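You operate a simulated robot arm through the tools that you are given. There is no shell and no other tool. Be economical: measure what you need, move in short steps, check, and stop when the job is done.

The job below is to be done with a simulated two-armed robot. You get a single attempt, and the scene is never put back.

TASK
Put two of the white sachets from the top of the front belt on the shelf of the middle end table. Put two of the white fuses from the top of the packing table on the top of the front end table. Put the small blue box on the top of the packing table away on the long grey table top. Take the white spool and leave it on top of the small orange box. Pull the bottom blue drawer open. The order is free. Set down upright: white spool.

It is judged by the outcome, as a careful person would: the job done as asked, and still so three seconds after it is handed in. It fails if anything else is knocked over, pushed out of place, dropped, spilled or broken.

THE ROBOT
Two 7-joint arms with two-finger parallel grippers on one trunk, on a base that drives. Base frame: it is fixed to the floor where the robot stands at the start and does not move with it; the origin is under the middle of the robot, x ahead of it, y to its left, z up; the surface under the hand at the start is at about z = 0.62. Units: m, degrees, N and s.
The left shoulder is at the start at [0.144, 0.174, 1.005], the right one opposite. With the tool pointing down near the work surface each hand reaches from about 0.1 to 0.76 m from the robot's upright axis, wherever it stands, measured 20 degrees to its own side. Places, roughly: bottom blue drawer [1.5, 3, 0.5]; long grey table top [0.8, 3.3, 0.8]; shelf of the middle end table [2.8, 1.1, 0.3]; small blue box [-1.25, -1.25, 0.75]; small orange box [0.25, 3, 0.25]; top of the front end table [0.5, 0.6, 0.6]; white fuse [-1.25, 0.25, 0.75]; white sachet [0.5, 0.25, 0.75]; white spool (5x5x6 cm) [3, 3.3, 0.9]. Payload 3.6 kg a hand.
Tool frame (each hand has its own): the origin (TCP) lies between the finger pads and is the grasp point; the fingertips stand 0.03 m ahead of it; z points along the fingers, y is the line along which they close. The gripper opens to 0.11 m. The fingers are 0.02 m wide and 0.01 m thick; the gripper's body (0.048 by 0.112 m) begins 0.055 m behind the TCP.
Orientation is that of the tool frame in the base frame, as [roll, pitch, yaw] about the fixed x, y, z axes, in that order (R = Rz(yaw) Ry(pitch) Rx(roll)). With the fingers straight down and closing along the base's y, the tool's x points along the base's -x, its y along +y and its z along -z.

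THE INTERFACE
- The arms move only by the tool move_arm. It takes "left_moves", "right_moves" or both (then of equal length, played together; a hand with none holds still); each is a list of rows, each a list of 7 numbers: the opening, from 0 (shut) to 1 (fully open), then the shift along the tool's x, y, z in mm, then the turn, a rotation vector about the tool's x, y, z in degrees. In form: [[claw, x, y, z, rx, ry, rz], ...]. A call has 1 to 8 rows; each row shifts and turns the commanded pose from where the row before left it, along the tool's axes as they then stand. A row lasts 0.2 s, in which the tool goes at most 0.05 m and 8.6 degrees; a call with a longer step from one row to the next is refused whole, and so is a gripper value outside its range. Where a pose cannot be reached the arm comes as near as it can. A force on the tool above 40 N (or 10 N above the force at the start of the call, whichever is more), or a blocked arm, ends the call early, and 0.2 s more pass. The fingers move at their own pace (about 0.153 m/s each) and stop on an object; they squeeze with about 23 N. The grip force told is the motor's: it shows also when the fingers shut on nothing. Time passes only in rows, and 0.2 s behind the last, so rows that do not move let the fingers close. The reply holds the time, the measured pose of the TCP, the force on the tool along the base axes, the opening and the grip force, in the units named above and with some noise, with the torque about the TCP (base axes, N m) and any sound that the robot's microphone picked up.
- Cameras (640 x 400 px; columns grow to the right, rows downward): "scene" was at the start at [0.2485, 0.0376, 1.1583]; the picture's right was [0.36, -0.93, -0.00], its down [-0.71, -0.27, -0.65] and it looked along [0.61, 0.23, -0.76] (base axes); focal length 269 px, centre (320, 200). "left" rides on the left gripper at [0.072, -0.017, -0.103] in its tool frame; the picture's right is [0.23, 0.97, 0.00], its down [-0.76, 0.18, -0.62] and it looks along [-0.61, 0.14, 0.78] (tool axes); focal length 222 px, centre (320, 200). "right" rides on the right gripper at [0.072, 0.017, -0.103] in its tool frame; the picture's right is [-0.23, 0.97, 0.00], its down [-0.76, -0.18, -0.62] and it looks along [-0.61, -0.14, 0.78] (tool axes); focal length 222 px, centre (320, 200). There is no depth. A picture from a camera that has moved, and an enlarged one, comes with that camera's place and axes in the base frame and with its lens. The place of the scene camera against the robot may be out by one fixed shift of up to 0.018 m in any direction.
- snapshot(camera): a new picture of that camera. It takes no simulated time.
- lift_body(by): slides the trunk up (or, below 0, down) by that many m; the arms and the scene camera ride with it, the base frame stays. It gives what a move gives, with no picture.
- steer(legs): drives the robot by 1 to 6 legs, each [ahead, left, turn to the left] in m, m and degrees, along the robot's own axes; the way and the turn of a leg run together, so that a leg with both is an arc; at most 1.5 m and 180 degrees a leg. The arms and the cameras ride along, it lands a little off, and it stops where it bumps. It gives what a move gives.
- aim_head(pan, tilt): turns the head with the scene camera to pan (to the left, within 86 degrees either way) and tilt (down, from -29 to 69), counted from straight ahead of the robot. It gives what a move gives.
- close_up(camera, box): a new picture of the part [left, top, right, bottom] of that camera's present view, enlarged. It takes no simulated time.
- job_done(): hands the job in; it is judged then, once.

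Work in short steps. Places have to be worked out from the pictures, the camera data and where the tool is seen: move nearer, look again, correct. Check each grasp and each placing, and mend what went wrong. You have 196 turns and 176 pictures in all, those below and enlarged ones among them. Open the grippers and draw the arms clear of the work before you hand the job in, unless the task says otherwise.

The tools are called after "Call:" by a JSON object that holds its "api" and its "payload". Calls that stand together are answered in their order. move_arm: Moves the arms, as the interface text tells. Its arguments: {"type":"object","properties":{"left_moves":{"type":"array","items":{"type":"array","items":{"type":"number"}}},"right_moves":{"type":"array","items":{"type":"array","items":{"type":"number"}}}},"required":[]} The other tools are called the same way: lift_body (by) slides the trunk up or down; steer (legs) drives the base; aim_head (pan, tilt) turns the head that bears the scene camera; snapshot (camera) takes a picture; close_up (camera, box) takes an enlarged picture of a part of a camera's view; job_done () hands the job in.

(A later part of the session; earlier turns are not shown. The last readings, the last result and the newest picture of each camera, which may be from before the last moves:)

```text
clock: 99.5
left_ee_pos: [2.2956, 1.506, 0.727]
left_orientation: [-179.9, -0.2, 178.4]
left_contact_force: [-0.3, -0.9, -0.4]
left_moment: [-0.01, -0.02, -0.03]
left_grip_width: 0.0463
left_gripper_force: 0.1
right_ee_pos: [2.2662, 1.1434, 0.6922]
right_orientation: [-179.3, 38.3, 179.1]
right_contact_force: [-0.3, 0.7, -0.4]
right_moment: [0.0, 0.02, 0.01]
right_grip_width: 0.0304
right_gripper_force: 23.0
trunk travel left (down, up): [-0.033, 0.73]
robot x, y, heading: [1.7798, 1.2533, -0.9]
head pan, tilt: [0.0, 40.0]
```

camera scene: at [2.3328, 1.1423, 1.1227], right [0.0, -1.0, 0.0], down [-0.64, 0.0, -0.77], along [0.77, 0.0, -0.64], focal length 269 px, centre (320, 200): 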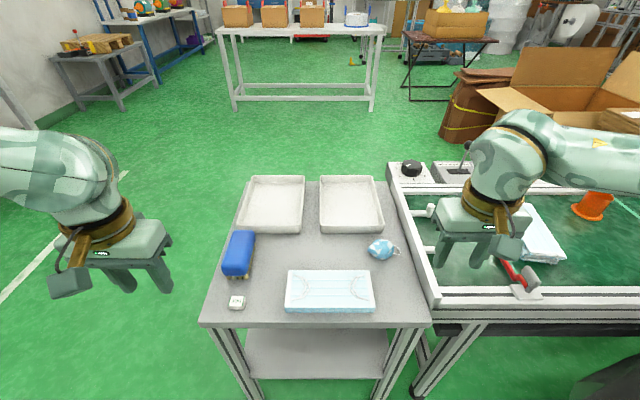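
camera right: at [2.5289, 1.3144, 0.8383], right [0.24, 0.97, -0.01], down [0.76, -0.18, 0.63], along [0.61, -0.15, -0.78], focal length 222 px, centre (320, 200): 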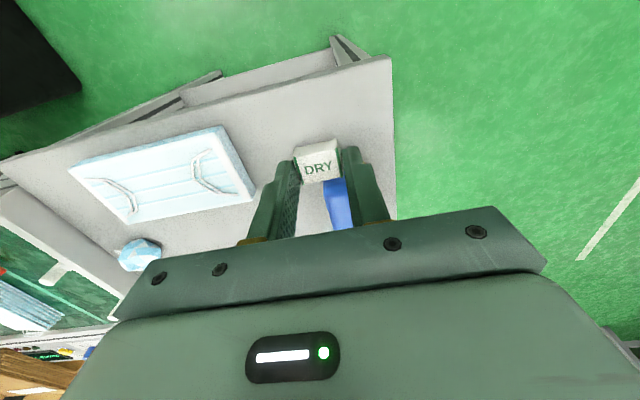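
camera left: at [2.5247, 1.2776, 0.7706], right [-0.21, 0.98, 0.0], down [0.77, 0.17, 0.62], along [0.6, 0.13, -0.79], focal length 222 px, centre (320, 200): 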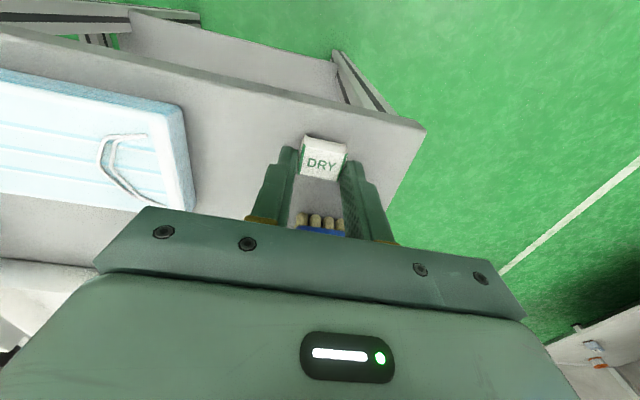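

Call:
{"api": "lift_body", "payload": {"by": -0.03}}

Call:
{"api": "move_arm", "payload": {"right_moves": [[0.1, 26, 6, 34, 0, 0, 0], [0.1, 26, 6, 34, 0, 0, 0], [0.1, 26, 6, 34, 0, 0, 0], [0.1, 26, 6, 34, 0, 0, 0], [0.1, 26, 6, 34, 0, 0, 0], [0.1, 26, 6, 34, 0, 0, 0]]}}

Call:
{"api": "move_arm", "payload": {"right_moves": [[0.1, -10, -8, 10, 0, -6, 0], [0.1, -10, -8, 15, 0, -6, 0], [0.1, -5, -8, 20, 0, 0, 0], [0.1, 0, -8, 35, 0, 0, 0], [0.1, 0, -8, 35, 0, 0, 0], [0.1, 0, -8, 35, 0, 0, 0]]}}

Call:
{"api": "snapshot", "payload": {"camera": "right"}}

Call:
{"api": "snapshot", "payload": {"camera": "scene"}}

```text
clock: 100.2
left_ee_pos: [2.2953, 1.5074, 0.6979]
left_orientation: [180.0, -0.2, 178.4]
left_contact_force: [0.2, 0.0, 0.7]
left_moment: [-0.03, 0.0, 0.0]
left_grip_width: 0.0465
left_gripper_force: 0.1
right_ee_pos: [2.27, 1.1441, 0.6495]
right_orientation: [-179.1, 35.9, 179.2]
right_contact_force: [-0.3, -0.9, 0.8]
right_moment: [0.0, 0.0, -0.01]
right_grip_width: 0.0305
right_gripper_force: 23.1
trunk travel left (down, up): [-0.003, 0.76]
robot x, y, heading: [1.7791, 1.2521, -0.8]
head pan, tilt: [0.0, 40.0]
```

```text
clock: 101.6
left_ee_pos: [2.2966, 1.5063, 0.6959]
left_orientation: [180.0, -0.3, 178.4]
left_contact_force: [-0.1, 1.7, -0.2]
left_moment: [-0.02, 0.01, 0.02]
left_grip_width: 0.0463
left_gripper_force: 0.0
right_ee_pos: [2.2868, 1.2452, 0.4384]
right_orientation: [-178.9, 35.5, 179.1]
right_contact_force: [0.2, 0.5, 0.6]
right_moment: [0.01, -0.01, -0.03]
right_grip_width: 0.0301
right_gripper_force: 23.1
right hand out of reach, approached as far as the arm can: row 2, 3, 4, 5, 6
trunk travel left (down, up): [-0.003, 0.76]
robot x, y, heading: [1.7793, 1.252, -0.9]
head pan, tilt: [0.0, 40.0]
```

```text
clock: 103.0
left_ee_pos: [2.2961, 1.5066, 0.6958]
left_orientation: [-180.0, -0.3, 178.5]
left_contact_force: [0.4, 0.3, -0.2]
left_moment: [0.05, -0.02, -0.04]
left_grip_width: 0.0463
left_gripper_force: 0.1
right_ee_pos: [2.4445, 1.2627, 0.4178]
right_orientation: [-178.7, 47.4, 179.5]
right_contact_force: [0.2, 0.5, -0.3]
right_moment: [-0.01, 0.0, 0.0]
right_grip_width: 0.0304
right_gripper_force: 23.4
right hand out of reach, approached as far as the arm can: row 1, 2, 3, 4, 5
trunk travel left (down, up): [-0.003, 0.76]
robot x, y, heading: [1.7786, 1.25, -0.9]
head pan, tilt: [0.0, 40.0]
```

```text
127 pictures are left
camera right: at [2.3187, 1.2859, 0.4344], right [0.18, 0.97, 0.15], down [0.05, -0.16, 0.99], along [0.98, -0.17, -0.08], focal length 222 px, centre (320, 200)
```

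right: 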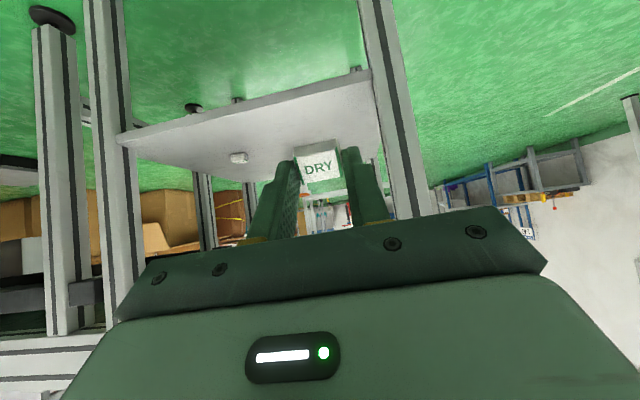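

```text
126 pictures are left
camera scene: at [2.117, 1.2573, 1.0399], right [-0.01, -1.0, 0.0], down [-0.64, 0.01, -0.77], along [0.77, -0.01, -0.64], focal length 269 px, centre (320, 200)
```

scene: 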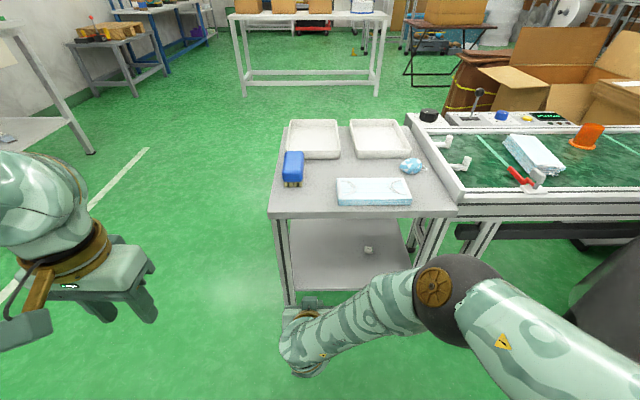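

Call:
{"api": "move_arm", "payload": {"right_moves": [[0.1, -7.6, -14, 40, 0, 0, 0], [0.1, -7.6, -14, 40, 0, 0, 0], [0.1, -7.6, -14, 40, 0, 0, 0], [0.1, -7.6, -14, 40, 0, 0, 0], [0.1, -7.6, -14, 40, 0, 0, 0]]}}

Call:
{"api": "steer", "payload": {"legs": [[0.115, 0, 0.9]]}}

Call:
{"api": "snapshot", "payload": {"camera": "right"}}

```text
clock: 104.2
left_ee_pos: [2.2963, 1.507, 0.6965]
left_orientation: [-180.0, -0.3, 178.5]
left_contact_force: [0.4, -0.3, 0.5]
left_moment: [0.02, 0.0, 0.0]
left_grip_width: 0.0461
left_gripper_force: 0.1
right_ee_pos: [2.559, 1.1693, 0.3752]
right_orientation: [-178.9, 47.8, 179.4]
right_contact_force: [-0.2, 0.6, -0.7]
right_moment: [0.01, -0.03, -0.01]
right_grip_width: 0.0305
right_gripper_force: 22.8
right hand out of reach, approached as far as the arm can: row 3, 4, 5
trunk travel left (down, up): [-0.003, 0.76]
robot x, y, heading: [1.7804, 1.2521, -0.9]
head pan, tilt: [0.0, 40.0]
```

```text
clock: 105.4
left_ee_pos: [2.4076, 1.5157, 0.6959]
left_orientation: [-179.9, -0.3, 179.3]
left_contact_force: [0.1, -0.3, 0.3]
left_moment: [0.0, 0.05, -0.02]
left_grip_width: 0.0466
left_gripper_force: 0.0
right_ee_pos: [2.6743, 1.1826, 0.373]
right_orientation: [-178.8, 47.8, -179.6]
right_contact_force: [1.0, 0.4, -0.8]
right_moment: [0.04, 0.01, -0.02]
right_grip_width: 0.0305
right_gripper_force: 22.8
trunk travel left (down, up): [-0.003, 0.76]
robot x, y, heading: [1.8966, 1.2515, 0.5]
head pan, tilt: [0.0, 40.0]
```

```text
125 pictures are left
camera right: at [2.5496, 1.2029, 0.3903], right [0.16, 0.97, 0.16], down [0.05, -0.17, 0.98], along [0.99, -0.15, -0.08], focal length 222 px, centre (320, 200)
```

right: 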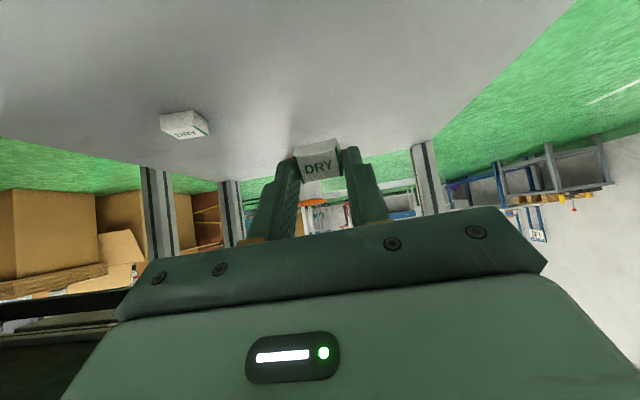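

Call:
{"api": "steer", "payload": {"legs": [[0.07, 0, 0]]}}

Call:
{"api": "move_arm", "payload": {"right_moves": [[0.1, 28, 3, 10, 0, 0, 0], [0.1, 25, 3, 10, 0, 0, 0], [0.1, 0, 0, 0, 0, 0, 0]]}}

Call:
{"api": "snapshot", "payload": {"camera": "right"}}

```text
clock: 106.4
left_ee_pos: [2.4784, 1.5165, 0.6963]
left_orientation: [-180.0, -0.4, 179.5]
left_contact_force: [-0.2, -1.0, -1.6]
left_moment: [-0.03, 0.0, -0.05]
left_grip_width: 0.046
left_gripper_force: 0.0
right_ee_pos: [2.746, 1.1829, 0.3727]
right_orientation: [-179.0, 47.6, -179.5]
right_contact_force: [0.0, -0.1, -0.4]
right_moment: [0.04, 0.0, 0.0]
right_grip_width: 0.0305
right_gripper_force: 23.0
trunk travel left (down, up): [-0.003, 0.76]
robot x, y, heading: [1.9634, 1.2503, 0.1]
head pan, tilt: [0.0, 40.0]
```

```text
clock: 107.2
left_ee_pos: [2.4778, 1.517, 0.6961]
left_orientation: [-180.0, -0.4, 179.5]
left_contact_force: [0.0, 0.9, -0.5]
left_moment: [-0.01, 0.03, 0.02]
left_grip_width: 0.0461
left_gripper_force: 0.0
right_ee_pos: [2.7145, 1.1752, 0.3412]
right_orientation: [-178.9, 47.8, -179.6]
right_contact_force: [-0.6, 0.3, 0.2]
right_moment: [-0.01, -0.03, 0.03]
right_grip_width: 0.0304
right_gripper_force: 22.9
right hand out of reach, approached as far as the arm can: row 1, 2
trunk travel left (down, up): [-0.003, 0.76]
robot x, y, heading: [1.9644, 1.2498, 0.4]
head pan, tilt: [0.0, 40.0]
```

```text
124 pictures are left
camera right: at [2.5902, 1.1956, 0.3586], right [0.16, 0.97, 0.16], down [0.05, -0.17, 0.98], along [0.99, -0.15, -0.07], focal length 222 px, centre (320, 200)
```

right: 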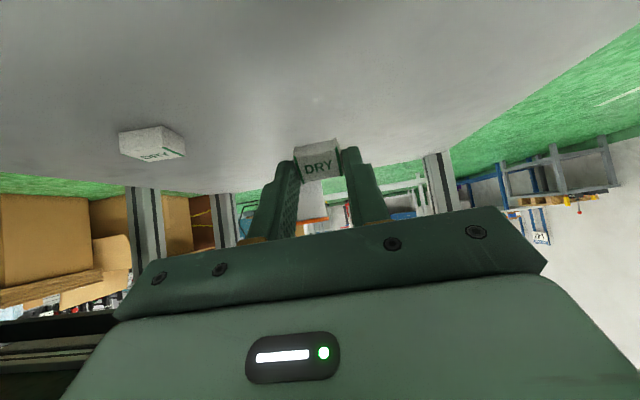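

Call:
{"api": "move_arm", "payload": {"right_moves": [[0.1, 20, 0, 0, 0, 0, 0], [0.1, 12, 0, 0, 0, 0, 0], [0.1, 0, 0, 0, 0, 0, 0]]}}

```text
clock: 108.0
left_ee_pos: [2.4773, 1.5157, 0.6967]
left_orientation: [-179.9, -0.3, 179.6]
left_contact_force: [0.0, 0.0, -0.2]
left_moment: [0.02, 0.0, 0.02]
left_grip_width: 0.0462
left_gripper_force: 0.0
right_ee_pos: [2.6944, 1.1764, 0.319]
right_orientation: [-178.8, 47.8, -179.5]
right_contact_force: [0.0, -0.5, 0.1]
right_moment: [0.01, -0.02, 0.0]
right_grip_width: 0.0302
right_gripper_force: 22.7
trunk travel left (down, up): [-0.003, 0.76]
robot x, y, heading: [1.9621, 1.2526, 0.4]
head pan, tilt: [0.0, 40.0]
```

Call:
{"api": "move_arm", "payload": {"right_moves": [[0.1, 4, 0, 2, 0, 0, 0], [0.1, 0, 0, 0, 0, 0, 0]]}}

```text
clock: 108.6
left_ee_pos: [2.4764, 1.5164, 0.6973]
left_orientation: [-179.9, -0.2, 179.5]
left_contact_force: [0.0, 0.7, 0.6]
left_moment: [-0.02, -0.01, -0.04]
left_grip_width: 0.0461
left_gripper_force: 0.1
right_ee_pos: [2.6929, 1.1734, 0.3184]
right_orientation: [-178.9, 48.0, -179.5]
right_contact_force: [2.7, 3.0, 11.3]
right_moment: [0.19, -0.26, 0.0]
right_grip_width: 0.0303
right_gripper_force: 22.7
right hand out of reach, approached as far as the arm can: row 1
trunk travel left (down, up): [-0.003, 0.76]
robot x, y, heading: [1.9658, 1.2511, 0.2]
head pan, tilt: [0.0, 40.0]
```

Contact with the shelf (11 N). Release, then raise slightly with the trunk before withdrawing.

Call:
{"api": "move_arm", "payload": {"right_moves": [[0.1, -3, 0, -1, 0, 0, 0], [0.45, 0, 0, 0, 0, 0, 0], [0.45, 0, 0, 0, 0, 0, 0], [0.45, 0, 0, 0, 0, 0, 0]]}}

Call:
{"api": "snapshot", "payload": {"camera": "right"}}

Call:
{"api": "lift_body", "payload": {"by": 0.04}}

```text
clock: 109.6
left_ee_pos: [2.478, 1.5171, 0.698]
left_orientation: [-180.0, -0.3, 179.6]
left_contact_force: [0.3, 1.0, 0.3]
left_moment: [0.0, 0.03, 0.03]
left_grip_width: 0.0463
left_gripper_force: 0.1
right_ee_pos: [2.6935, 1.1732, 0.3212]
right_orientation: [-178.9, 47.8, -179.5]
right_contact_force: [0.3, -0.8, -0.2]
right_moment: [-0.02, 0.04, 0.02]
right_grip_width: 0.0494
right_gripper_force: 0.0
trunk travel left (down, up): [-0.003, 0.76]
robot x, y, heading: [1.9673, 1.2536, 0.6]
head pan, tilt: [0.0, 40.0]
```

```text
123 pictures are left
camera right: at [2.5684, 1.1926, 0.3367], right [0.16, 0.97, 0.16], down [0.05, -0.17, 0.98], along [0.99, -0.15, -0.07], focal length 222 px, centre (320, 200)
```

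right: 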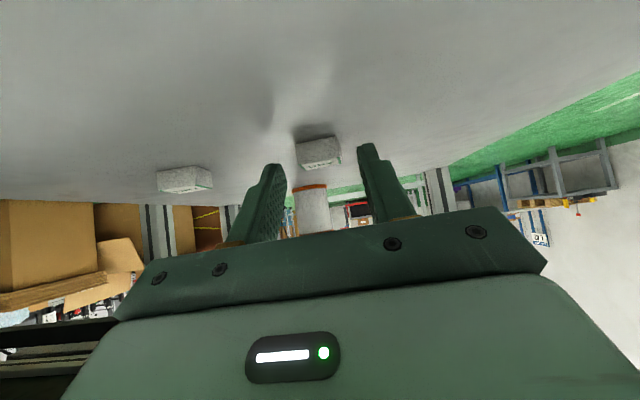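

```text
clock: 110.5
left_ee_pos: [2.4785, 1.5166, 0.7362]
left_orientation: [180.0, -0.5, 179.5]
left_contact_force: [-0.2, 0.0, -0.1]
left_moment: [-0.02, 0.01, 0.03]
left_grip_width: 0.0462
left_gripper_force: 0.2
right_ee_pos: [2.7057, 1.1731, 0.3891]
right_orientation: [-178.9, 50.8, -179.5]
right_contact_force: [0.2, 0.4, -0.5]
right_moment: [-0.02, 0.02, 0.0]
right_grip_width: 0.0498
right_gripper_force: 0.1
trunk travel left (down, up): [-0.043, 0.72]
robot x, y, heading: [1.9615, 1.2512, 0.3]
head pan, tilt: [0.0, 40.0]
```

Both sachets are on the shelf. Back out and restore the right arm to a tool-down carry pose.

Call:
{"api": "steer", "payload": {"legs": [[-0.35, 0, 0]]}}

Call:
{"api": "move_arm", "payload": {"right_moves": [[0.45, 0, 0, 0, 0, 8, 0], [0.45, 0, 0, 0, 0, 8, 0], [0.45, 0, 0, 0, 0, 8, 0], [0.45, 0, 0, 0, 0, 8, 0], [0.45, 12, -10, -35, 0, 0, 0], [0.45, 12, -10, -35, 0, 0, 0], [0.45, 8, -20, -35, 0, 0, 0], [0.45, 8, -20, -35, 0, 0, 0]]}}

Call:
{"api": "lift_body", "payload": {"by": 0.085}}

Call:
{"api": "aim_head", "payload": {"pan": 60, "tilt": 20}}

Call:
{"api": "snapshot", "payload": {"camera": "scene"}}

```text
clock: 112.8
left_ee_pos: [2.1142, 1.5153, 0.7382]
left_orientation: [-180.0, -0.4, 179.6]
left_contact_force: [0.7, 0.2, -0.8]
left_moment: [0.0, 0.02, 0.01]
left_grip_width: 0.0461
left_gripper_force: 0.0
right_ee_pos: [2.3457, 1.1734, 0.3905]
right_orientation: [-178.9, 51.0, -179.3]
right_contact_force: [0.1, 0.2, 0.2]
right_moment: [0.01, -0.03, 0.04]
right_grip_width: 0.0495
right_gripper_force: 0.0
trunk travel left (down, up): [-0.043, 0.72]
robot x, y, heading: [1.6029, 1.2497, 0.9]
head pan, tilt: [0.0, 40.0]
```

```text
clock: 114.6
left_ee_pos: [2.1163, 1.5163, 0.737]
left_orientation: [179.9, -0.3, 179.7]
left_contact_force: [-1.5, 0.4, 0.4]
left_moment: [0.02, 0.0, 0.0]
left_grip_width: 0.0462
left_gripper_force: 0.0
right_ee_pos: [2.223, 1.1141, 0.5108]
right_orientation: [-179.2, 18.9, -179.9]
right_contact_force: [0.3, -0.2, -0.2]
right_moment: [-0.03, 0.01, 0.03]
right_grip_width: 0.0494
right_gripper_force: 0.1
right hand out of reach, approached as far as the arm can: row 2, 3, 4
trunk travel left (down, up): [-0.043, 0.72]
robot x, y, heading: [1.6038, 1.2511, 0.2]
head pan, tilt: [0.0, 40.0]
```

```text
clock: 115.8
left_ee_pos: [2.1155, 1.5171, 0.8213]
left_orientation: [-179.9, -0.4, 179.6]
left_contact_force: [-0.4, -0.1, -0.5]
left_moment: [0.02, 0.04, 0.01]
left_grip_width: 0.0462
left_gripper_force: 0.1
right_ee_pos: [2.2278, 1.1165, 0.5938]
right_orientation: [-179.3, 18.8, -179.8]
right_contact_force: [0.2, -0.7, 0.2]
right_moment: [-0.01, -0.02, -0.02]
right_grip_width: 0.0497
right_gripper_force: 0.0
trunk travel left (down, up): [-0.128, 0.635]
robot x, y, heading: [1.6052, 1.2492, 0.4]
head pan, tilt: [0.0, 40.0]
```

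```text
clock: 117.1
left_ee_pos: [2.1155, 1.5159, 0.8221]
left_orientation: [180.0, -0.3, 179.7]
left_contact_force: [-0.4, -0.5, -0.3]
left_moment: [0.0, -0.01, 0.02]
left_grip_width: 0.046
left_gripper_force: 0.1
right_ee_pos: [2.2268, 1.1146, 0.5951]
right_orientation: [-179.3, 18.9, -179.9]
right_contact_force: [-0.1, -0.8, -0.2]
right_moment: [0.02, -0.01, 0.0]
right_grip_width: 0.0495
right_gripper_force: 0.1
trunk travel left (down, up): [-0.128, 0.635]
robot x, y, heading: [1.6028, 1.2514, 0.6]
head pan, tilt: [60.0, 20.0]
```

```text
122 pictures are left
camera scene: at [1.824, 1.3414, 1.2065], right [0.87, -0.49, 0.0], down [-0.17, -0.3, -0.94], along [0.46, 0.82, -0.34], focal length 269 px, centre (320, 200)
```

scene: 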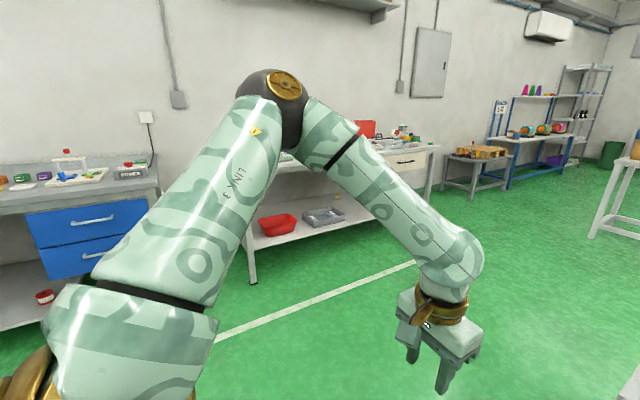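

Finish righting the right tool, raise the trunk for the higher tables, turn to face the wall side (+y), and move toward the spool's table.

Call:
{"api": "move_arm", "payload": {"right_moves": [[0.45, 0, -10, -30, 0, 8, 0], [0.45, 0, -20, -30, 0, 8, 0], [0.45, 0, -20, -30, 0, 2.9, 0], [0.45, 20, -20, -30, 0, 0, 0], [0.45, 30, -10, -30, 0, 0, 0], [0.45, 30, 0, -30, 0, 0, 0], [0.45, 30, 0, -20, 0, 0, 0]]}}

Call:
{"api": "lift_body", "payload": {"by": 0.27}}

Call:
{"api": "steer", "payload": {"legs": [[0, 0, 89.5], [0.5, -1.3, 0]]}}

Call:
{"api": "aim_head", "payload": {"pan": 0, "tilt": 30}}

Call:
{"api": "snapshot", "payload": {"camera": "scene"}}

```text
clock: 118.7
left_ee_pos: [2.1136, 1.5154, 0.8218]
left_orientation: [-179.9, -0.3, 179.7]
left_contact_force: [-0.6, 0.1, 0.2]
left_moment: [-0.02, 0.03, 0.01]
left_grip_width: 0.0463
left_gripper_force: 0.1
right_ee_pos: [2.0967, 1.0389, 0.7967]
right_orientation: [-179.4, 0.1, 179.9]
right_contact_force: [-0.1, 0.3, 0.1]
right_moment: [0.03, 0.0, 0.02]
right_grip_width: 0.0494
right_gripper_force: 0.1
trunk travel left (down, up): [-0.128, 0.635]
robot x, y, heading: [1.6048, 1.2482, 0.4]
head pan, tilt: [60.0, 20.0]
```

```text
clock: 121.4
left_ee_pos: [2.1158, 1.5164, 1.0912]
left_orientation: [-179.9, -0.4, 179.7]
left_contact_force: [0.0, 0.1, 0.3]
left_moment: [0.05, 0.06, 0.02]
left_grip_width: 0.046
left_gripper_force: 0.1
right_ee_pos: [2.0998, 1.0392, 1.0634]
right_orientation: [-179.3, 0.0, 179.8]
right_contact_force: [0.4, 1.3, -0.3]
right_moment: [-0.03, -0.01, -0.03]
right_grip_width: 0.0493
right_gripper_force: 0.0
trunk travel left (down, up): [-0.398, 0.365]
robot x, y, heading: [1.6028, 1.2496, 0.5]
head pan, tilt: [60.0, 20.0]
```

```text
clock: 132.2
left_ee_pos: [2.6302, 2.2667, 1.0934]
left_orientation: [180.0, -0.3, -89.9]
left_contact_force: [0.1, -0.9, -0.2]
left_moment: [0.03, -0.01, 0.02]
left_grip_width: 0.0463
left_gripper_force: 0.0
right_ee_pos: [3.1062, 2.2551, 1.0629]
right_orientation: [-179.3, 0.0, -89.8]
right_contact_force: [-0.3, -0.1, -0.3]
right_moment: [0.01, -0.02, 0.0]
right_grip_width: 0.0497
right_gripper_force: 0.1
trunk travel left (down, up): [-0.398, 0.365]
robot x, y, heading: [2.8979, 1.7582, 90.7]
head pan, tilt: [60.0, 20.0]
```

```text
clock: 133.5
left_ee_pos: [2.6292, 2.2674, 1.0928]
left_orientation: [-179.9, -0.3, -89.9]
left_contact_force: [0.0, 1.5, -0.4]
left_moment: [-0.03, 0.0, -0.01]
left_grip_width: 0.0462
left_gripper_force: 0.2
right_ee_pos: [3.1069, 2.2536, 1.0653]
right_orientation: [-179.4, 0.1, -89.8]
right_contact_force: [-0.6, 0.7, 0.4]
right_moment: [-0.02, 0.03, 0.02]
right_grip_width: 0.0496
right_gripper_force: 0.1
trunk travel left (down, up): [-0.398, 0.365]
robot x, y, heading: [2.9017, 1.756, 90.8]
head pan, tilt: [0.0, 30.0]
```

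```text
121 pictures are left
camera scene: at [2.9031, 1.9021, 1.4692], right [1.0, 0.02, 0.0], down [0.01, -0.5, -0.87], along [-0.01, 0.87, -0.5], focal length 269 px, centre (320, 200)
```

scene: 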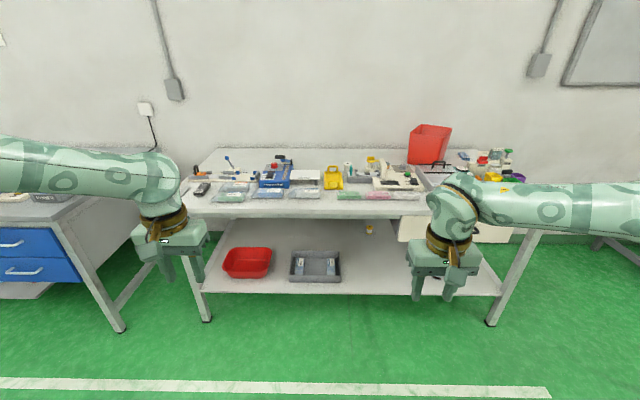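

Zoom on the table top to find the white spool.

Call:
{"api": "close_up", "payload": {"camera": "scene", "box": [320, 120, 540, 240]}}

Call:
{"api": "close_up", "payload": {"camera": "scene", "box": [180, 120, 400, 240]}}

```text
2.91 times, centred on (430, 180) of scene
camera zoom: at [2.9031, 1.9021, 1.4692], right [1.0, 0.02, 0.0], down [0.01, -0.5, -0.87], along [-0.01, 0.87, -0.5], focal length 782 px, centre (0, 258)
```

zoom: 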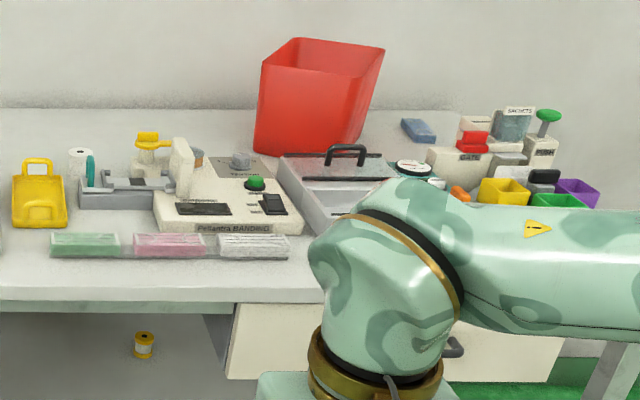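

```text
2.91 times, centred on (290, 180) of scene
camera zoom: at [2.9031, 1.9021, 1.4692], right [1.0, 0.02, 0.0], down [0.01, -0.5, -0.87], along [-0.01, 0.87, -0.5], focal length 782 px, centre (407, 258)
```

zoom: 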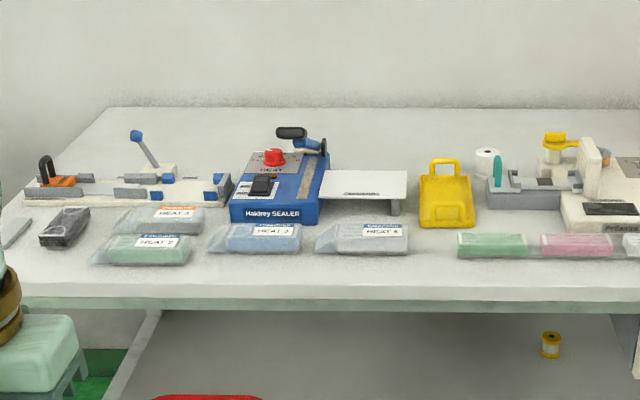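

The white spool stands at ~(3.03, 3.24), behind the yellow holder, left of the gadget with the teal knob. Table front edge at y≈2.85. Drive nearer.

Call:
{"api": "steer", "payload": {"legs": [[0.62, 0, -0.7]]}}

Call:
{"api": "aim_head", "payload": {"pan": 0, "tilt": 45}}

Call:
{"api": "snapshot", "payload": {"camera": "scene"}}

Call:
{"api": "snapshot", "payload": {"camera": "right"}}

```text
clock: 137.0
left_ee_pos: [2.6324, 2.8995, 1.092]
left_orientation: [-179.9, -0.3, -90.8]
left_contact_force: [-0.9, 0.0, -0.2]
left_moment: [-0.01, 0.03, 0.04]
left_grip_width: 0.0464
left_gripper_force: 0.0
right_ee_pos: [3.1114, 2.8765, 1.0638]
right_orientation: [-179.3, 0.1, -90.8]
right_contact_force: [0.2, -0.2, 0.4]
right_moment: [0.0, 0.04, -0.02]
right_grip_width: 0.0494
right_gripper_force: 0.0
trunk travel left (down, up): [-0.398, 0.365]
robot x, y, heading: [2.8912, 2.3838, 90.0]
head pan, tilt: [0.0, 30.0]
```

```text
clock: 137.8
left_ee_pos: [2.632, 2.898, 1.0925]
left_orientation: [-179.9, -0.2, -90.8]
left_contact_force: [1.0, -0.4, 0.0]
left_moment: [0.0, -0.02, 0.04]
left_grip_width: 0.0462
left_gripper_force: 0.0
right_ee_pos: [3.1106, 2.8766, 1.0643]
right_orientation: [-179.2, 0.1, -90.7]
right_contact_force: [0.3, 0.2, -0.4]
right_moment: [-0.01, 0.01, 0.02]
right_grip_width: 0.0495
right_gripper_force: 0.0
trunk travel left (down, up): [-0.398, 0.365]
robot x, y, heading: [2.8966, 2.3862, 89.9]
head pan, tilt: [0.0, 45.0]
```

```text
118 pictures are left
camera scene: at [2.9007, 2.5192, 1.4467], right [1.0, 0.0, 0.0], down [0.0, -0.71, -0.71], along [0.0, 0.71, -0.71], focal length 269 px, centre (320, 200)
```

scene: 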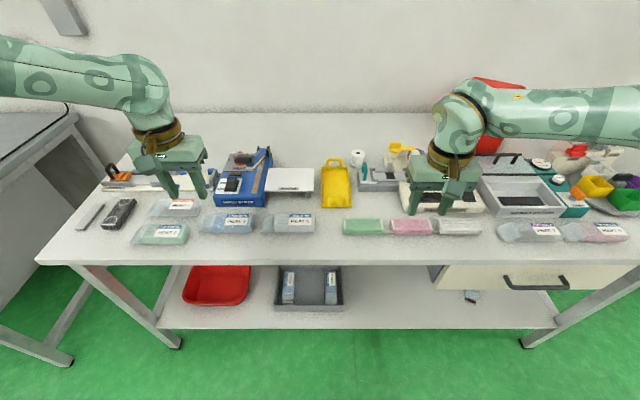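

```text
117 pictures are left
camera right: at [3.0911, 2.8064, 1.1684], right [-0.97, 0.24, -0.01], down [0.18, 0.76, 0.63], along [0.16, 0.61, -0.78], focal length 222 px, centre (320, 200)
```

right: 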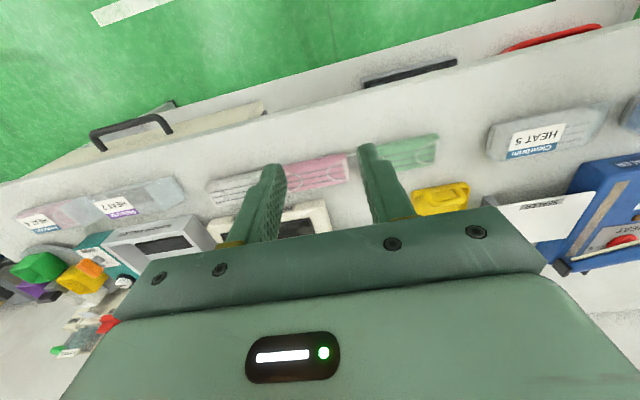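

Call:
{"api": "close_up", "payload": {"camera": "scene", "box": [300, 130, 440, 218]}}

```text
4.55 times, centred on (370, 174) of scene
camera zoom: at [2.9007, 2.5192, 1.4467], right [1.0, 0.0, 0.0], down [0.0, -0.71, -0.71], along [0.0, 0.71, -0.71], focal length 1221 px, centre (93, 318)
```

zoom: 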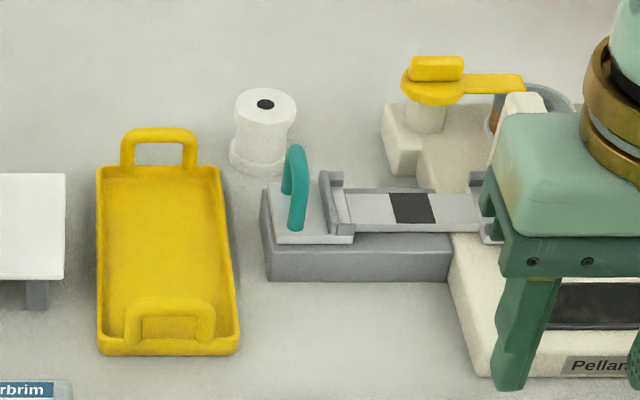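

The spool stands clear behind the gadget: est. (3.04, 3.33), table ≈0.81. I'll come from the front with a ~40° tilted right hand, fingers left/right. Drive 0.1 m nearer, tilt.

Call:
{"api": "steer", "payload": {"legs": [[0.1, 0, 0]]}}

Call:
{"api": "move_arm", "payload": {"right_moves": [[0.85, 0, 0, 0, 0, -8, 0], [0.85, 0, 0, 0, 0, -8, 0], [0.85, 0, 0, 0, 0, -8, 0], [0.85, 0, 0, 0, 0, -8, 0], [0.85, 0, 0, 0, 0, -8, 0]]}}

Call:
{"api": "snapshot", "payload": {"camera": "right"}}

```text
clock: 138.9
left_ee_pos: [2.6337, 2.9978, 1.092]
left_orientation: [-179.8, -0.3, -91.0]
left_contact_force: [-0.1, -0.8, -0.8]
left_moment: [-0.02, 0.01, 0.0]
left_grip_width: 0.0462
left_gripper_force: 0.1
right_ee_pos: [3.1119, 2.9768, 1.0625]
right_orientation: [-179.2, 0.0, -90.8]
right_contact_force: [0.6, 1.2, 0.5]
right_moment: [-0.02, 0.0, -0.05]
right_grip_width: 0.0494
right_gripper_force: 0.1
trunk travel left (down, up): [-0.398, 0.365]
robot x, y, heading: [2.894, 2.4846, 90.0]
head pan, tilt: [0.0, 45.0]
```

```text
clock: 140.2
left_ee_pos: [2.6346, 2.9975, 1.0909]
left_orientation: [180.0, -0.3, -90.9]
left_contact_force: [0.2, -0.7, -0.5]
left_moment: [0.01, 0.02, 0.0]
left_grip_width: 0.0461
left_gripper_force: 0.1
right_ee_pos: [3.1117, 2.9755, 1.0638]
right_orientation: [-179.1, 40.1, -90.2]
right_contact_force: [0.5, 0.0, 0.5]
right_moment: [-0.03, 0.0, 0.03]
right_grip_width: 0.0933
right_gripper_force: 0.0
trunk travel left (down, up): [-0.398, 0.365]
robot x, y, heading: [2.8947, 2.4819, 89.9]
head pan, tilt: [0.0, 45.0]
```

```text
115 pictures are left
camera right: at [3.0921, 2.8562, 1.0973], right [-0.97, 0.19, 0.14], down [0.17, 0.18, 0.97], along [0.16, 0.97, -0.21], focal length 222 px, centre (320, 200)
```

right: 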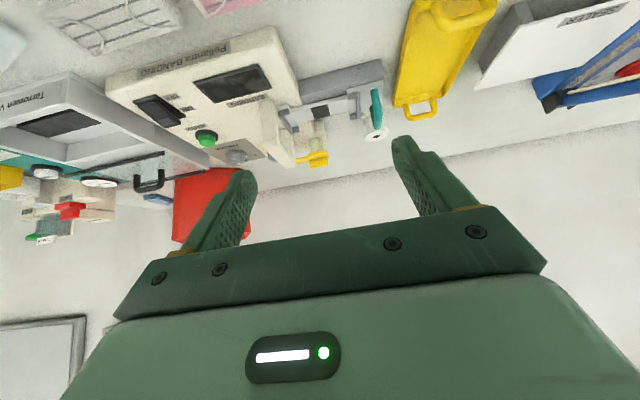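

Call:
{"api": "move_arm", "payload": {"right_moves": [[0.85, -20, 14, 38, 0, 0, 0], [0.85, -20, 14, 38, 0, 0, 0], [0.85, -20, 14, 38, 0, 0, 0], [0.85, -20, 14, 38, 0, 0, 0], [0.85, -20, 14, 38, 0, 0, 0]]}}

Call:
{"api": "snapshot", "payload": {"camera": "right"}}

Call:
{"api": "snapshot", "payload": {"camera": "scene"}}

```text
clock: 141.3
left_ee_pos: [2.6326, 2.9984, 1.0906]
left_orientation: [-179.9, -0.3, -90.9]
left_contact_force: [-0.1, -0.2, 0.8]
left_moment: [-0.03, -0.02, -0.02]
left_grip_width: 0.0459
left_gripper_force: 0.0
right_ee_pos: [3.0451, 3.1788, 0.9785]
right_orientation: [-179.0, 39.9, -90.1]
right_contact_force: [-0.1, 0.4, 0.4]
right_moment: [-0.02, -0.01, -0.05]
right_grip_width: 0.0936
right_gripper_force: 0.1
trunk travel left (down, up): [-0.398, 0.365]
robot x, y, heading: [2.8964, 2.4836, 89.9]
head pan, tilt: [0.0, 45.0]
```

```text
114 pictures are left
camera right: at [3.0259, 3.0583, 1.0117], right [-0.97, 0.19, 0.13], down [0.17, 0.18, 0.97], along [0.16, 0.97, -0.21], focal length 222 px, centre (320, 200)
```

right: 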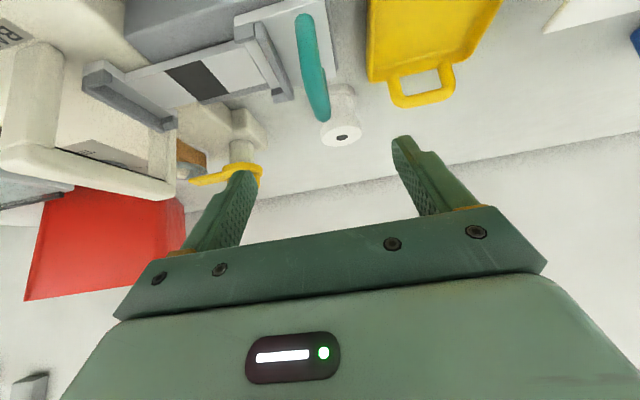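

```text
113 pictures are left
camera scene: at [2.8998, 2.6199, 1.4464], right [1.0, 0.0, 0.0], down [0.0, -0.71, -0.71], along [0.0, 0.71, -0.71], focal length 269 px, centre (320, 200)
```

scene: 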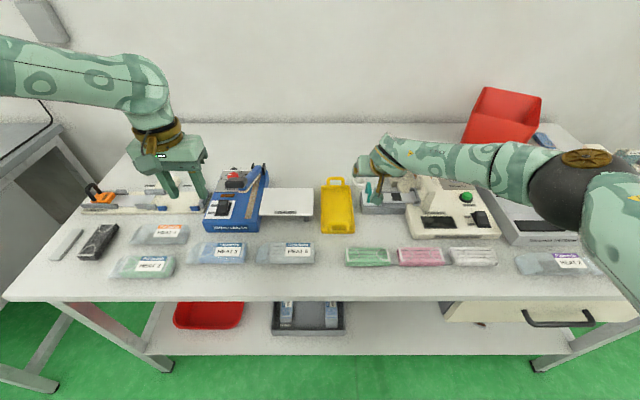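

Spool top triangulates to (3.031, 3.299, 0.891). The teal handle is close in front; zoom to judge its clearance.

Call:
{"api": "close_up", "payload": {"camera": "right", "box": [240, 0, 440, 180]}}

```text
2.22 times, centred on (340, 90) of right
camera zoom: at [3.0259, 3.0583, 1.0117], right [-0.97, 0.19, 0.13], down [0.17, 0.18, 0.97], along [0.16, 0.97, -0.21], focal length 494 px, centre (276, 444)
```

zoom: 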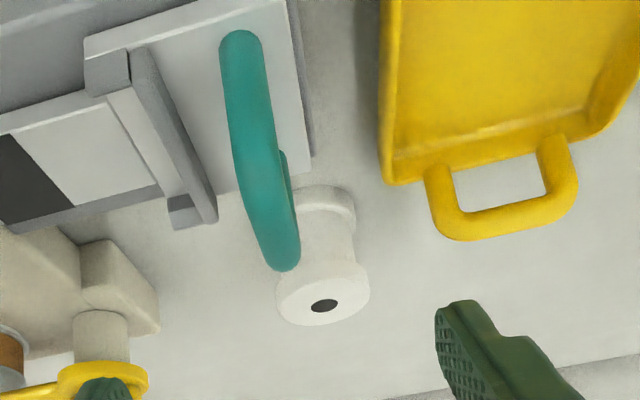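

The handle arch tops at ~0.912, ending at y≈3.225; the spool's front is at ~3.275. A steeper hand (~15° tilt) gripping the top half clears it. Untilt by 25°, then drive 8 cm nearer.

Call:
{"api": "move_arm", "payload": {"right_moves": [[0.85, 0, 0, -10, 0, 8.4, 0], [0.85, 0, 0, -10, 0, 8.4, 0], [0.85, 0, 0, 0, 0, 8.2, 0]]}}

Call:
{"api": "steer", "payload": {"legs": [[0.08, 0, 0]]}}

Call:
{"api": "snapshot", "payload": {"camera": "right"}}

```text
clock: 142.2
left_ee_pos: [2.6325, 2.9966, 1.0911]
left_orientation: [-179.9, -0.3, -90.8]
left_contact_force: [0.2, 0.4, -0.8]
left_moment: [-0.02, 0.01, 0.0]
left_grip_width: 0.0464
left_gripper_force: 0.0
right_ee_pos: [3.0446, 3.1651, 0.9967]
right_orientation: [-179.4, 17.6, -90.6]
right_contact_force: [0.0, 1.0, -0.3]
right_moment: [-0.01, 0.04, -0.02]
right_grip_width: 0.0936
right_gripper_force: 0.0
trunk travel left (down, up): [-0.398, 0.365]
robot x, y, heading: [2.8987, 2.484, 89.6]
head pan, tilt: [0.0, 45.0]
```

```text
clock: 143.2
left_ee_pos: [2.6359, 3.0777, 1.0913]
left_orientation: [-180.0, -0.4, -91.0]
left_contact_force: [-0.1, 0.7, -0.8]
left_moment: [-0.04, 0.04, 0.02]
left_grip_width: 0.0461
left_gripper_force: 0.0
right_ee_pos: [3.0458, 3.2451, 0.9953]
right_orientation: [-179.3, 17.6, -90.7]
right_contact_force: [0.4, -0.4, -0.6]
right_moment: [-0.02, 0.0, 0.0]
right_grip_width: 0.0933
right_gripper_force: 0.1
trunk travel left (down, up): [-0.398, 0.365]
robot x, y, heading: [2.8913, 2.5619, 89.8]
head pan, tilt: [0.0, 45.0]
```

```text
111 pictures are left
camera right: at [3.0282, 3.1465, 1.0726], right [-0.97, 0.23, 0.06], down [0.18, 0.53, 0.83], along [0.16, 0.81, -0.56], focal length 222 px, centre (320, 200)
```

right: 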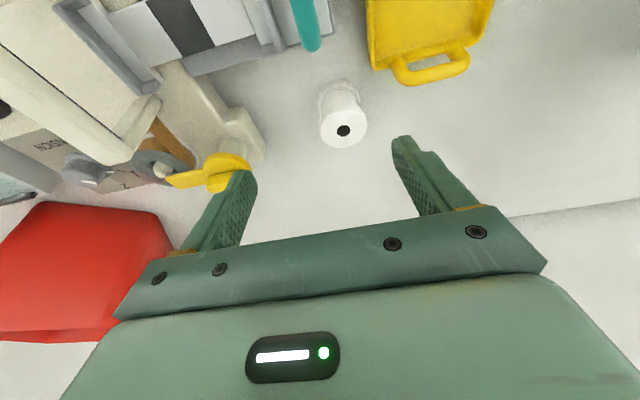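

Refined spool center (3.028, 3.296). Move forward above it, then straight down part way.

Call:
{"api": "move_arm", "payload": {"right_moves": [[0.8, -25, 9, 8, 0, 0, 0], [0.8, -25, 9, 8, 0, 0, 0], [0.8, 11.6, 0, 36.5, 0, 0, 0], [0.8, 11.6, 0, 36.5, 0, 0, 0], [0.8, 0, 0, 0, 0, 0, 0]]}}

Call:
{"api": "snapshot", "payload": {"camera": "right"}}

Call:
{"api": "snapshot", "payload": {"camera": "scene"}}

```text
clock: 144.4
left_ee_pos: [2.6353, 3.0779, 1.0914]
left_orientation: [-180.0, -0.3, -91.0]
left_contact_force: [-0.5, 0.8, -0.3]
left_moment: [0.01, -0.01, -0.01]
left_grip_width: 0.0462
left_gripper_force: 0.0
right_ee_pos: [3.0454, 3.2375, 0.9455]
right_orientation: [-179.4, 17.9, -90.7]
right_contact_force: [0.7, -0.8, 0.0]
right_moment: [0.0, -0.03, -0.02]
right_grip_width: 0.0882
right_gripper_force: 0.2
right hand out of reach, approached as far as the arm can: row 1, 2, 3, 4
trunk travel left (down, up): [-0.398, 0.365]
robot x, y, heading: [2.8953, 2.5596, 89.8]
head pan, tilt: [0.0, 45.0]
```

```text
110 pictures are left
camera right: at [3.0257, 3.1393, 1.0229], right [-0.97, 0.23, 0.06], down [0.18, 0.53, 0.83], along [0.16, 0.82, -0.56], focal length 222 px, centre (320, 200)
```

right: 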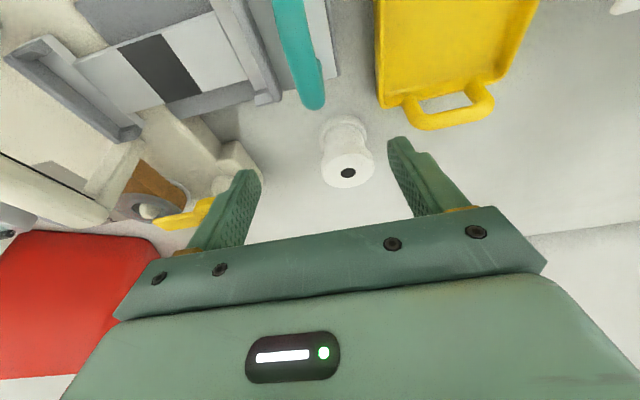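

```text
109 pictures are left
camera scene: at [2.9015, 2.6977, 1.4466], right [1.0, 0.0, 0.0], down [0.0, -0.71, -0.71], along [0.0, 0.71, -0.71], focal length 269 px, centre (320, 200)
```

scene: 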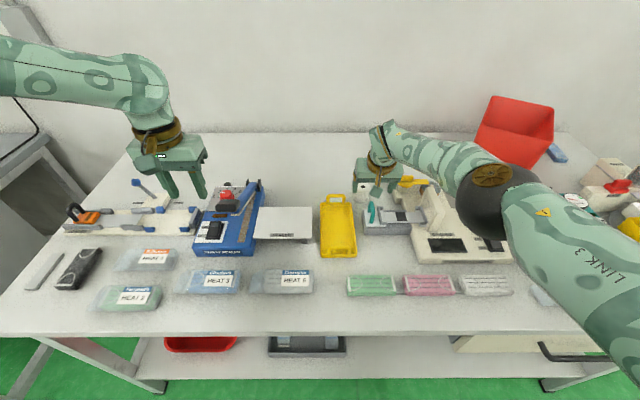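

Reach is limited with this steep tilt. Raise, then shift the base 8 cm left and 3.5 cm forward so the spool falls in the arm's better direction.

Call:
{"api": "move_arm", "payload": {"right_moves": [[0.8, -10, 0, -30, 0, 0, 0], [0.8, -10, 0, -30, 0, 0, 0]]}}

Call:
{"api": "steer", "payload": {"legs": [[0, 0.1, 0], [0.035, 0, 0]]}}

Call:
{"api": "move_arm", "payload": {"right_moves": [[0.8, 0, -20, 0, 0, 0, 0], [0.8, 0, -22, 0, 0, 0, 0], [0.8, 0, -22, 0, 0, 0, 0], [0.8, 0, -20, 0, 0, 0, 0]]}}

```text
clock: 145.0
left_ee_pos: [2.6349, 3.0762, 1.0923]
left_orientation: [-179.9, -0.3, -91.2]
left_contact_force: [-0.6, -0.4, -0.8]
left_moment: [-0.01, -0.02, -0.02]
left_grip_width: 0.0459
left_gripper_force: 0.1
right_ee_pos: [3.0465, 3.2406, 1.0081]
right_orientation: [-179.3, 17.7, -90.8]
right_contact_force: [0.1, -0.5, 0.4]
right_moment: [0.02, 0.02, -0.03]
right_grip_width: 0.088
right_gripper_force: 0.0
trunk travel left (down, up): [-0.398, 0.365]
robot x, y, heading: [2.8935, 2.5637, 89.9]
head pan, tilt: [0.0, 45.0]
```

```text
clock: 146.6
left_ee_pos: [2.5325, 3.1097, 1.0913]
left_orientation: [-179.9, -0.1, -90.8]
left_contact_force: [-0.3, -0.2, 0.8]
left_moment: [-0.01, -0.02, 0.02]
left_grip_width: 0.0461
left_gripper_force: 0.0
right_ee_pos: [2.9424, 3.2754, 1.0071]
right_orientation: [-179.2, 17.8, -90.5]
right_contact_force: [-0.4, -1.1, -0.3]
right_moment: [-0.01, -0.02, 0.02]
right_grip_width: 0.088
right_gripper_force: 0.1
trunk travel left (down, up): [-0.398, 0.365]
robot x, y, heading: [2.795, 2.5967, 90.1]
head pan, tilt: [0.0, 45.0]
```

```text
clock: 147.6
left_ee_pos: [2.5325, 3.1114, 1.0928]
left_orientation: [180.0, -0.2, -90.9]
left_contact_force: [-0.3, -0.4, 0.0]
left_moment: [-0.01, -0.01, -0.01]
left_grip_width: 0.0464
left_gripper_force: 0.0
right_ee_pos: [3.0283, 3.2767, 1.0082]
right_orientation: [-179.4, 17.7, -90.5]
right_contact_force: [0.9, 0.0, 0.3]
right_moment: [0.03, -0.01, 0.02]
right_grip_width: 0.0877
right_gripper_force: 0.0
trunk travel left (down, up): [-0.398, 0.365]
robot x, y, heading: [2.7971, 2.5971, 89.9]
head pan, tilt: [0.0, 45.0]
```

Call:
{"api": "move_arm", "payload": {"right_moves": [[0.8, -20, 0, 6, 0, 0, 0], [0.8, 12, 0, 38, 0, 0, 0], [0.8, 12, 0, 38, 0, 0, 0], [0.8, 0, 0, 0, 0, 0, 0]]}}

Call:
{"api": "snapshot", "payload": {"camera": "right"}}

```text
clock: 148.6
left_ee_pos: [2.5315, 3.1112, 1.0922]
left_orientation: [-179.9, -0.2, -90.8]
left_contact_force: [0.0, 0.3, -0.3]
left_moment: [-0.01, -0.01, -0.02]
left_grip_width: 0.0462
left_gripper_force: 0.1
right_ee_pos: [3.0291, 3.2745, 0.9662]
right_orientation: [-179.3, 17.8, -90.5]
right_contact_force: [0.1, -1.6, -0.1]
right_moment: [0.01, 0.03, -0.02]
right_grip_width: 0.0881
right_gripper_force: 0.0
right hand out of reach, approached as far as the arm can: row 1, 3
trunk travel left (down, up): [-0.398, 0.365]
robot x, y, heading: [2.7981, 2.5935, 89.9]
head pan, tilt: [0.0, 45.0]
```

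```text
108 pictures are left
camera right: at [3.0092, 3.1757, 1.0441], right [-0.97, 0.23, 0.06], down [0.17, 0.53, 0.83], along [0.16, 0.82, -0.56], focal length 222 px, centre (320, 200)
```

right: 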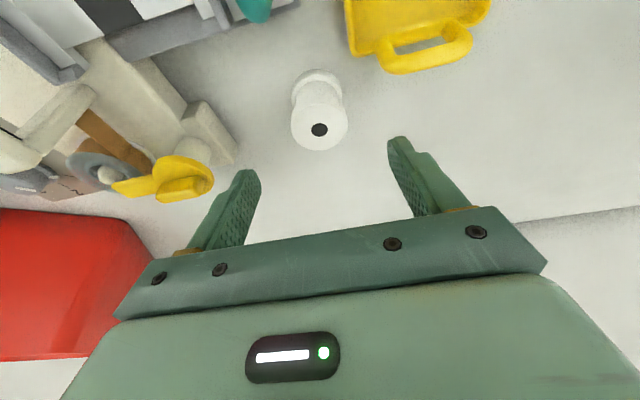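

Use the base and trunk for the remaining motion: 2 cm forward, then trunk down 5 cm.

Call:
{"api": "steer", "payload": {"legs": [[0.02, 0, 0]]}}

Call:
{"api": "lift_body", "payload": {"by": -0.05}}

Call:
{"api": "snapshot", "payload": {"camera": "right"}}

Call:
{"api": "snapshot", "payload": {"camera": "scene"}}

```text
clock: 149.4
left_ee_pos: [2.5314, 3.1315, 1.0925]
left_orientation: [-179.9, -0.3, -90.8]
left_contact_force: [0.5, 0.3, 0.0]
left_moment: [-0.01, -0.01, 0.0]
left_grip_width: 0.0459
left_gripper_force: 0.0
right_ee_pos: [3.029, 3.2941, 0.968]
right_orientation: [-179.2, 17.8, -90.5]
right_contact_force: [0.5, 0.4, 0.6]
right_moment: [0.0, 0.01, -0.04]
right_grip_width: 0.0877
right_gripper_force: 0.1
trunk travel left (down, up): [-0.398, 0.365]
robot x, y, heading: [2.7934, 2.6151, 90.1]
head pan, tilt: [0.0, 45.0]
```

```text
clock: 150.3
left_ee_pos: [2.533, 3.13, 1.0426]
left_orientation: [180.0, -0.2, -90.8]
left_contact_force: [0.7, 0.0, 0.4]
left_moment: [0.04, 0.04, 0.0]
left_grip_width: 0.0463
left_gripper_force: 0.0
right_ee_pos: [3.0272, 3.2944, 0.9185]
right_orientation: [-179.4, 17.9, -90.5]
right_contact_force: [0.5, 0.7, -0.3]
right_moment: [-0.04, 0.03, 0.0]
right_grip_width: 0.0878
right_gripper_force: 0.2
trunk travel left (down, up): [-0.348, 0.415]
robot x, y, heading: [2.7923, 2.6167, 90.1]
head pan, tilt: [0.0, 45.0]
```

```text
107 pictures are left
camera right: at [3.0086, 3.195, 0.9954], right [-0.97, 0.23, 0.06], down [0.17, 0.53, 0.83], along [0.16, 0.82, -0.56], focal length 222 px, centre (320, 200)
```

right: 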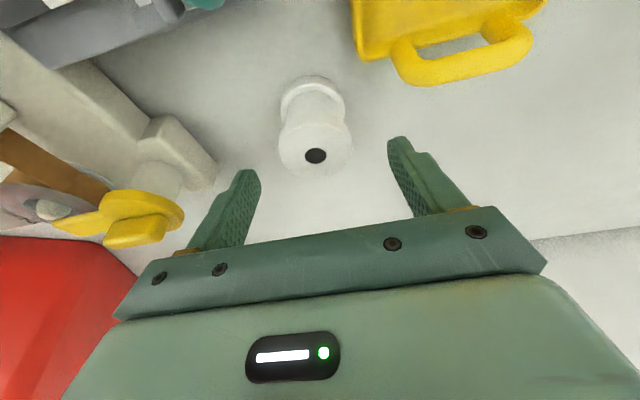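

```text
106 pictures are left
camera scene: at [2.8, 2.7677, 1.3962], right [1.0, 0.0, 0.0], down [0.0, -0.71, -0.71], along [0.0, 0.71, -0.71], focal length 269 px, centre (320, 200)
```

scene: 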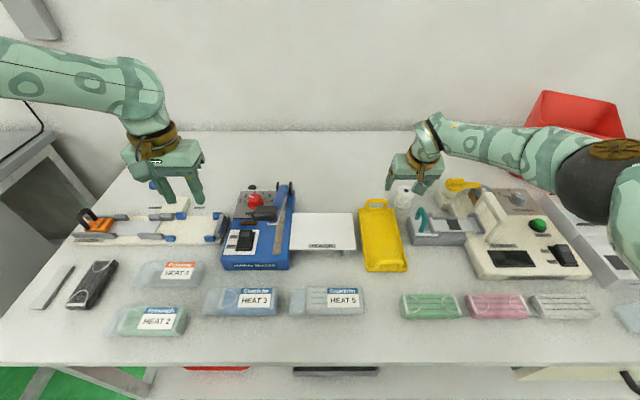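

Fingers flank the spool properly. Raise the left hand a bit for clearance and lower the trunk 3.7 cm.

Call:
{"api": "move_arm", "payload": {"left_moves": [[0.42, 0, 0, -40, 0, 0, 0], [0.42, 0, 0, -20, 0, 0, 0]]}}

Call:
{"api": "lift_body", "payload": {"by": -0.037}}

Call:
{"api": "snapshot", "payload": {"camera": "right"}}

```text
clock: 150.9
left_ee_pos: [2.5327, 3.1297, 1.1045]
left_orientation: [-179.9, -0.3, -90.8]
left_contact_force: [0.4, 1.2, -0.3]
left_moment: [0.01, -0.03, 0.02]
left_grip_width: 0.046
left_gripper_force: 0.1
right_ee_pos: [3.0279, 3.2948, 0.9183]
right_orientation: [-179.3, 17.9, -90.4]
right_contact_force: [0.0, -0.1, -0.6]
right_moment: [0.0, 0.04, 0.01]
right_grip_width: 0.088
right_gripper_force: 0.1
trunk travel left (down, up): [-0.348, 0.415]
robot x, y, heading: [2.7933, 2.6148, 90.0]
head pan, tilt: [0.0, 45.0]
```

```text
clock: 151.7
left_ee_pos: [2.5313, 3.1301, 1.0668]
left_orientation: [-179.9, -0.2, -90.8]
left_contact_force: [0.1, -0.5, -0.2]
left_moment: [0.01, -0.03, 0.01]
left_grip_width: 0.0462
left_gripper_force: 0.2
right_ee_pos: [3.0283, 3.2935, 0.882]
right_orientation: [-179.3, 18.0, -90.4]
right_contact_force: [0.5, -1.0, 0.0]
right_moment: [0.02, 0.0, 0.03]
right_grip_width: 0.0881
right_gripper_force: 0.0
trunk travel left (down, up): [-0.311, 0.452]
robot x, y, heading: [2.7938, 2.615, 90.2]
head pan, tilt: [0.0, 45.0]
```

```text
105 pictures are left
camera right: at [3.0089, 3.1949, 0.9582], right [-0.97, 0.23, 0.06], down [0.17, 0.53, 0.83], along [0.16, 0.82, -0.56], focal length 222 px, centre (320, 200)
```

right: 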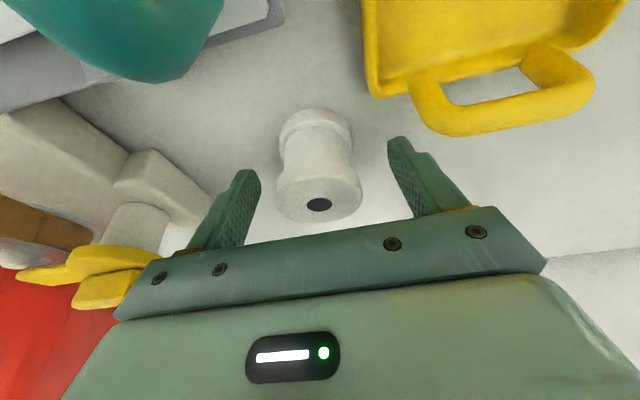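

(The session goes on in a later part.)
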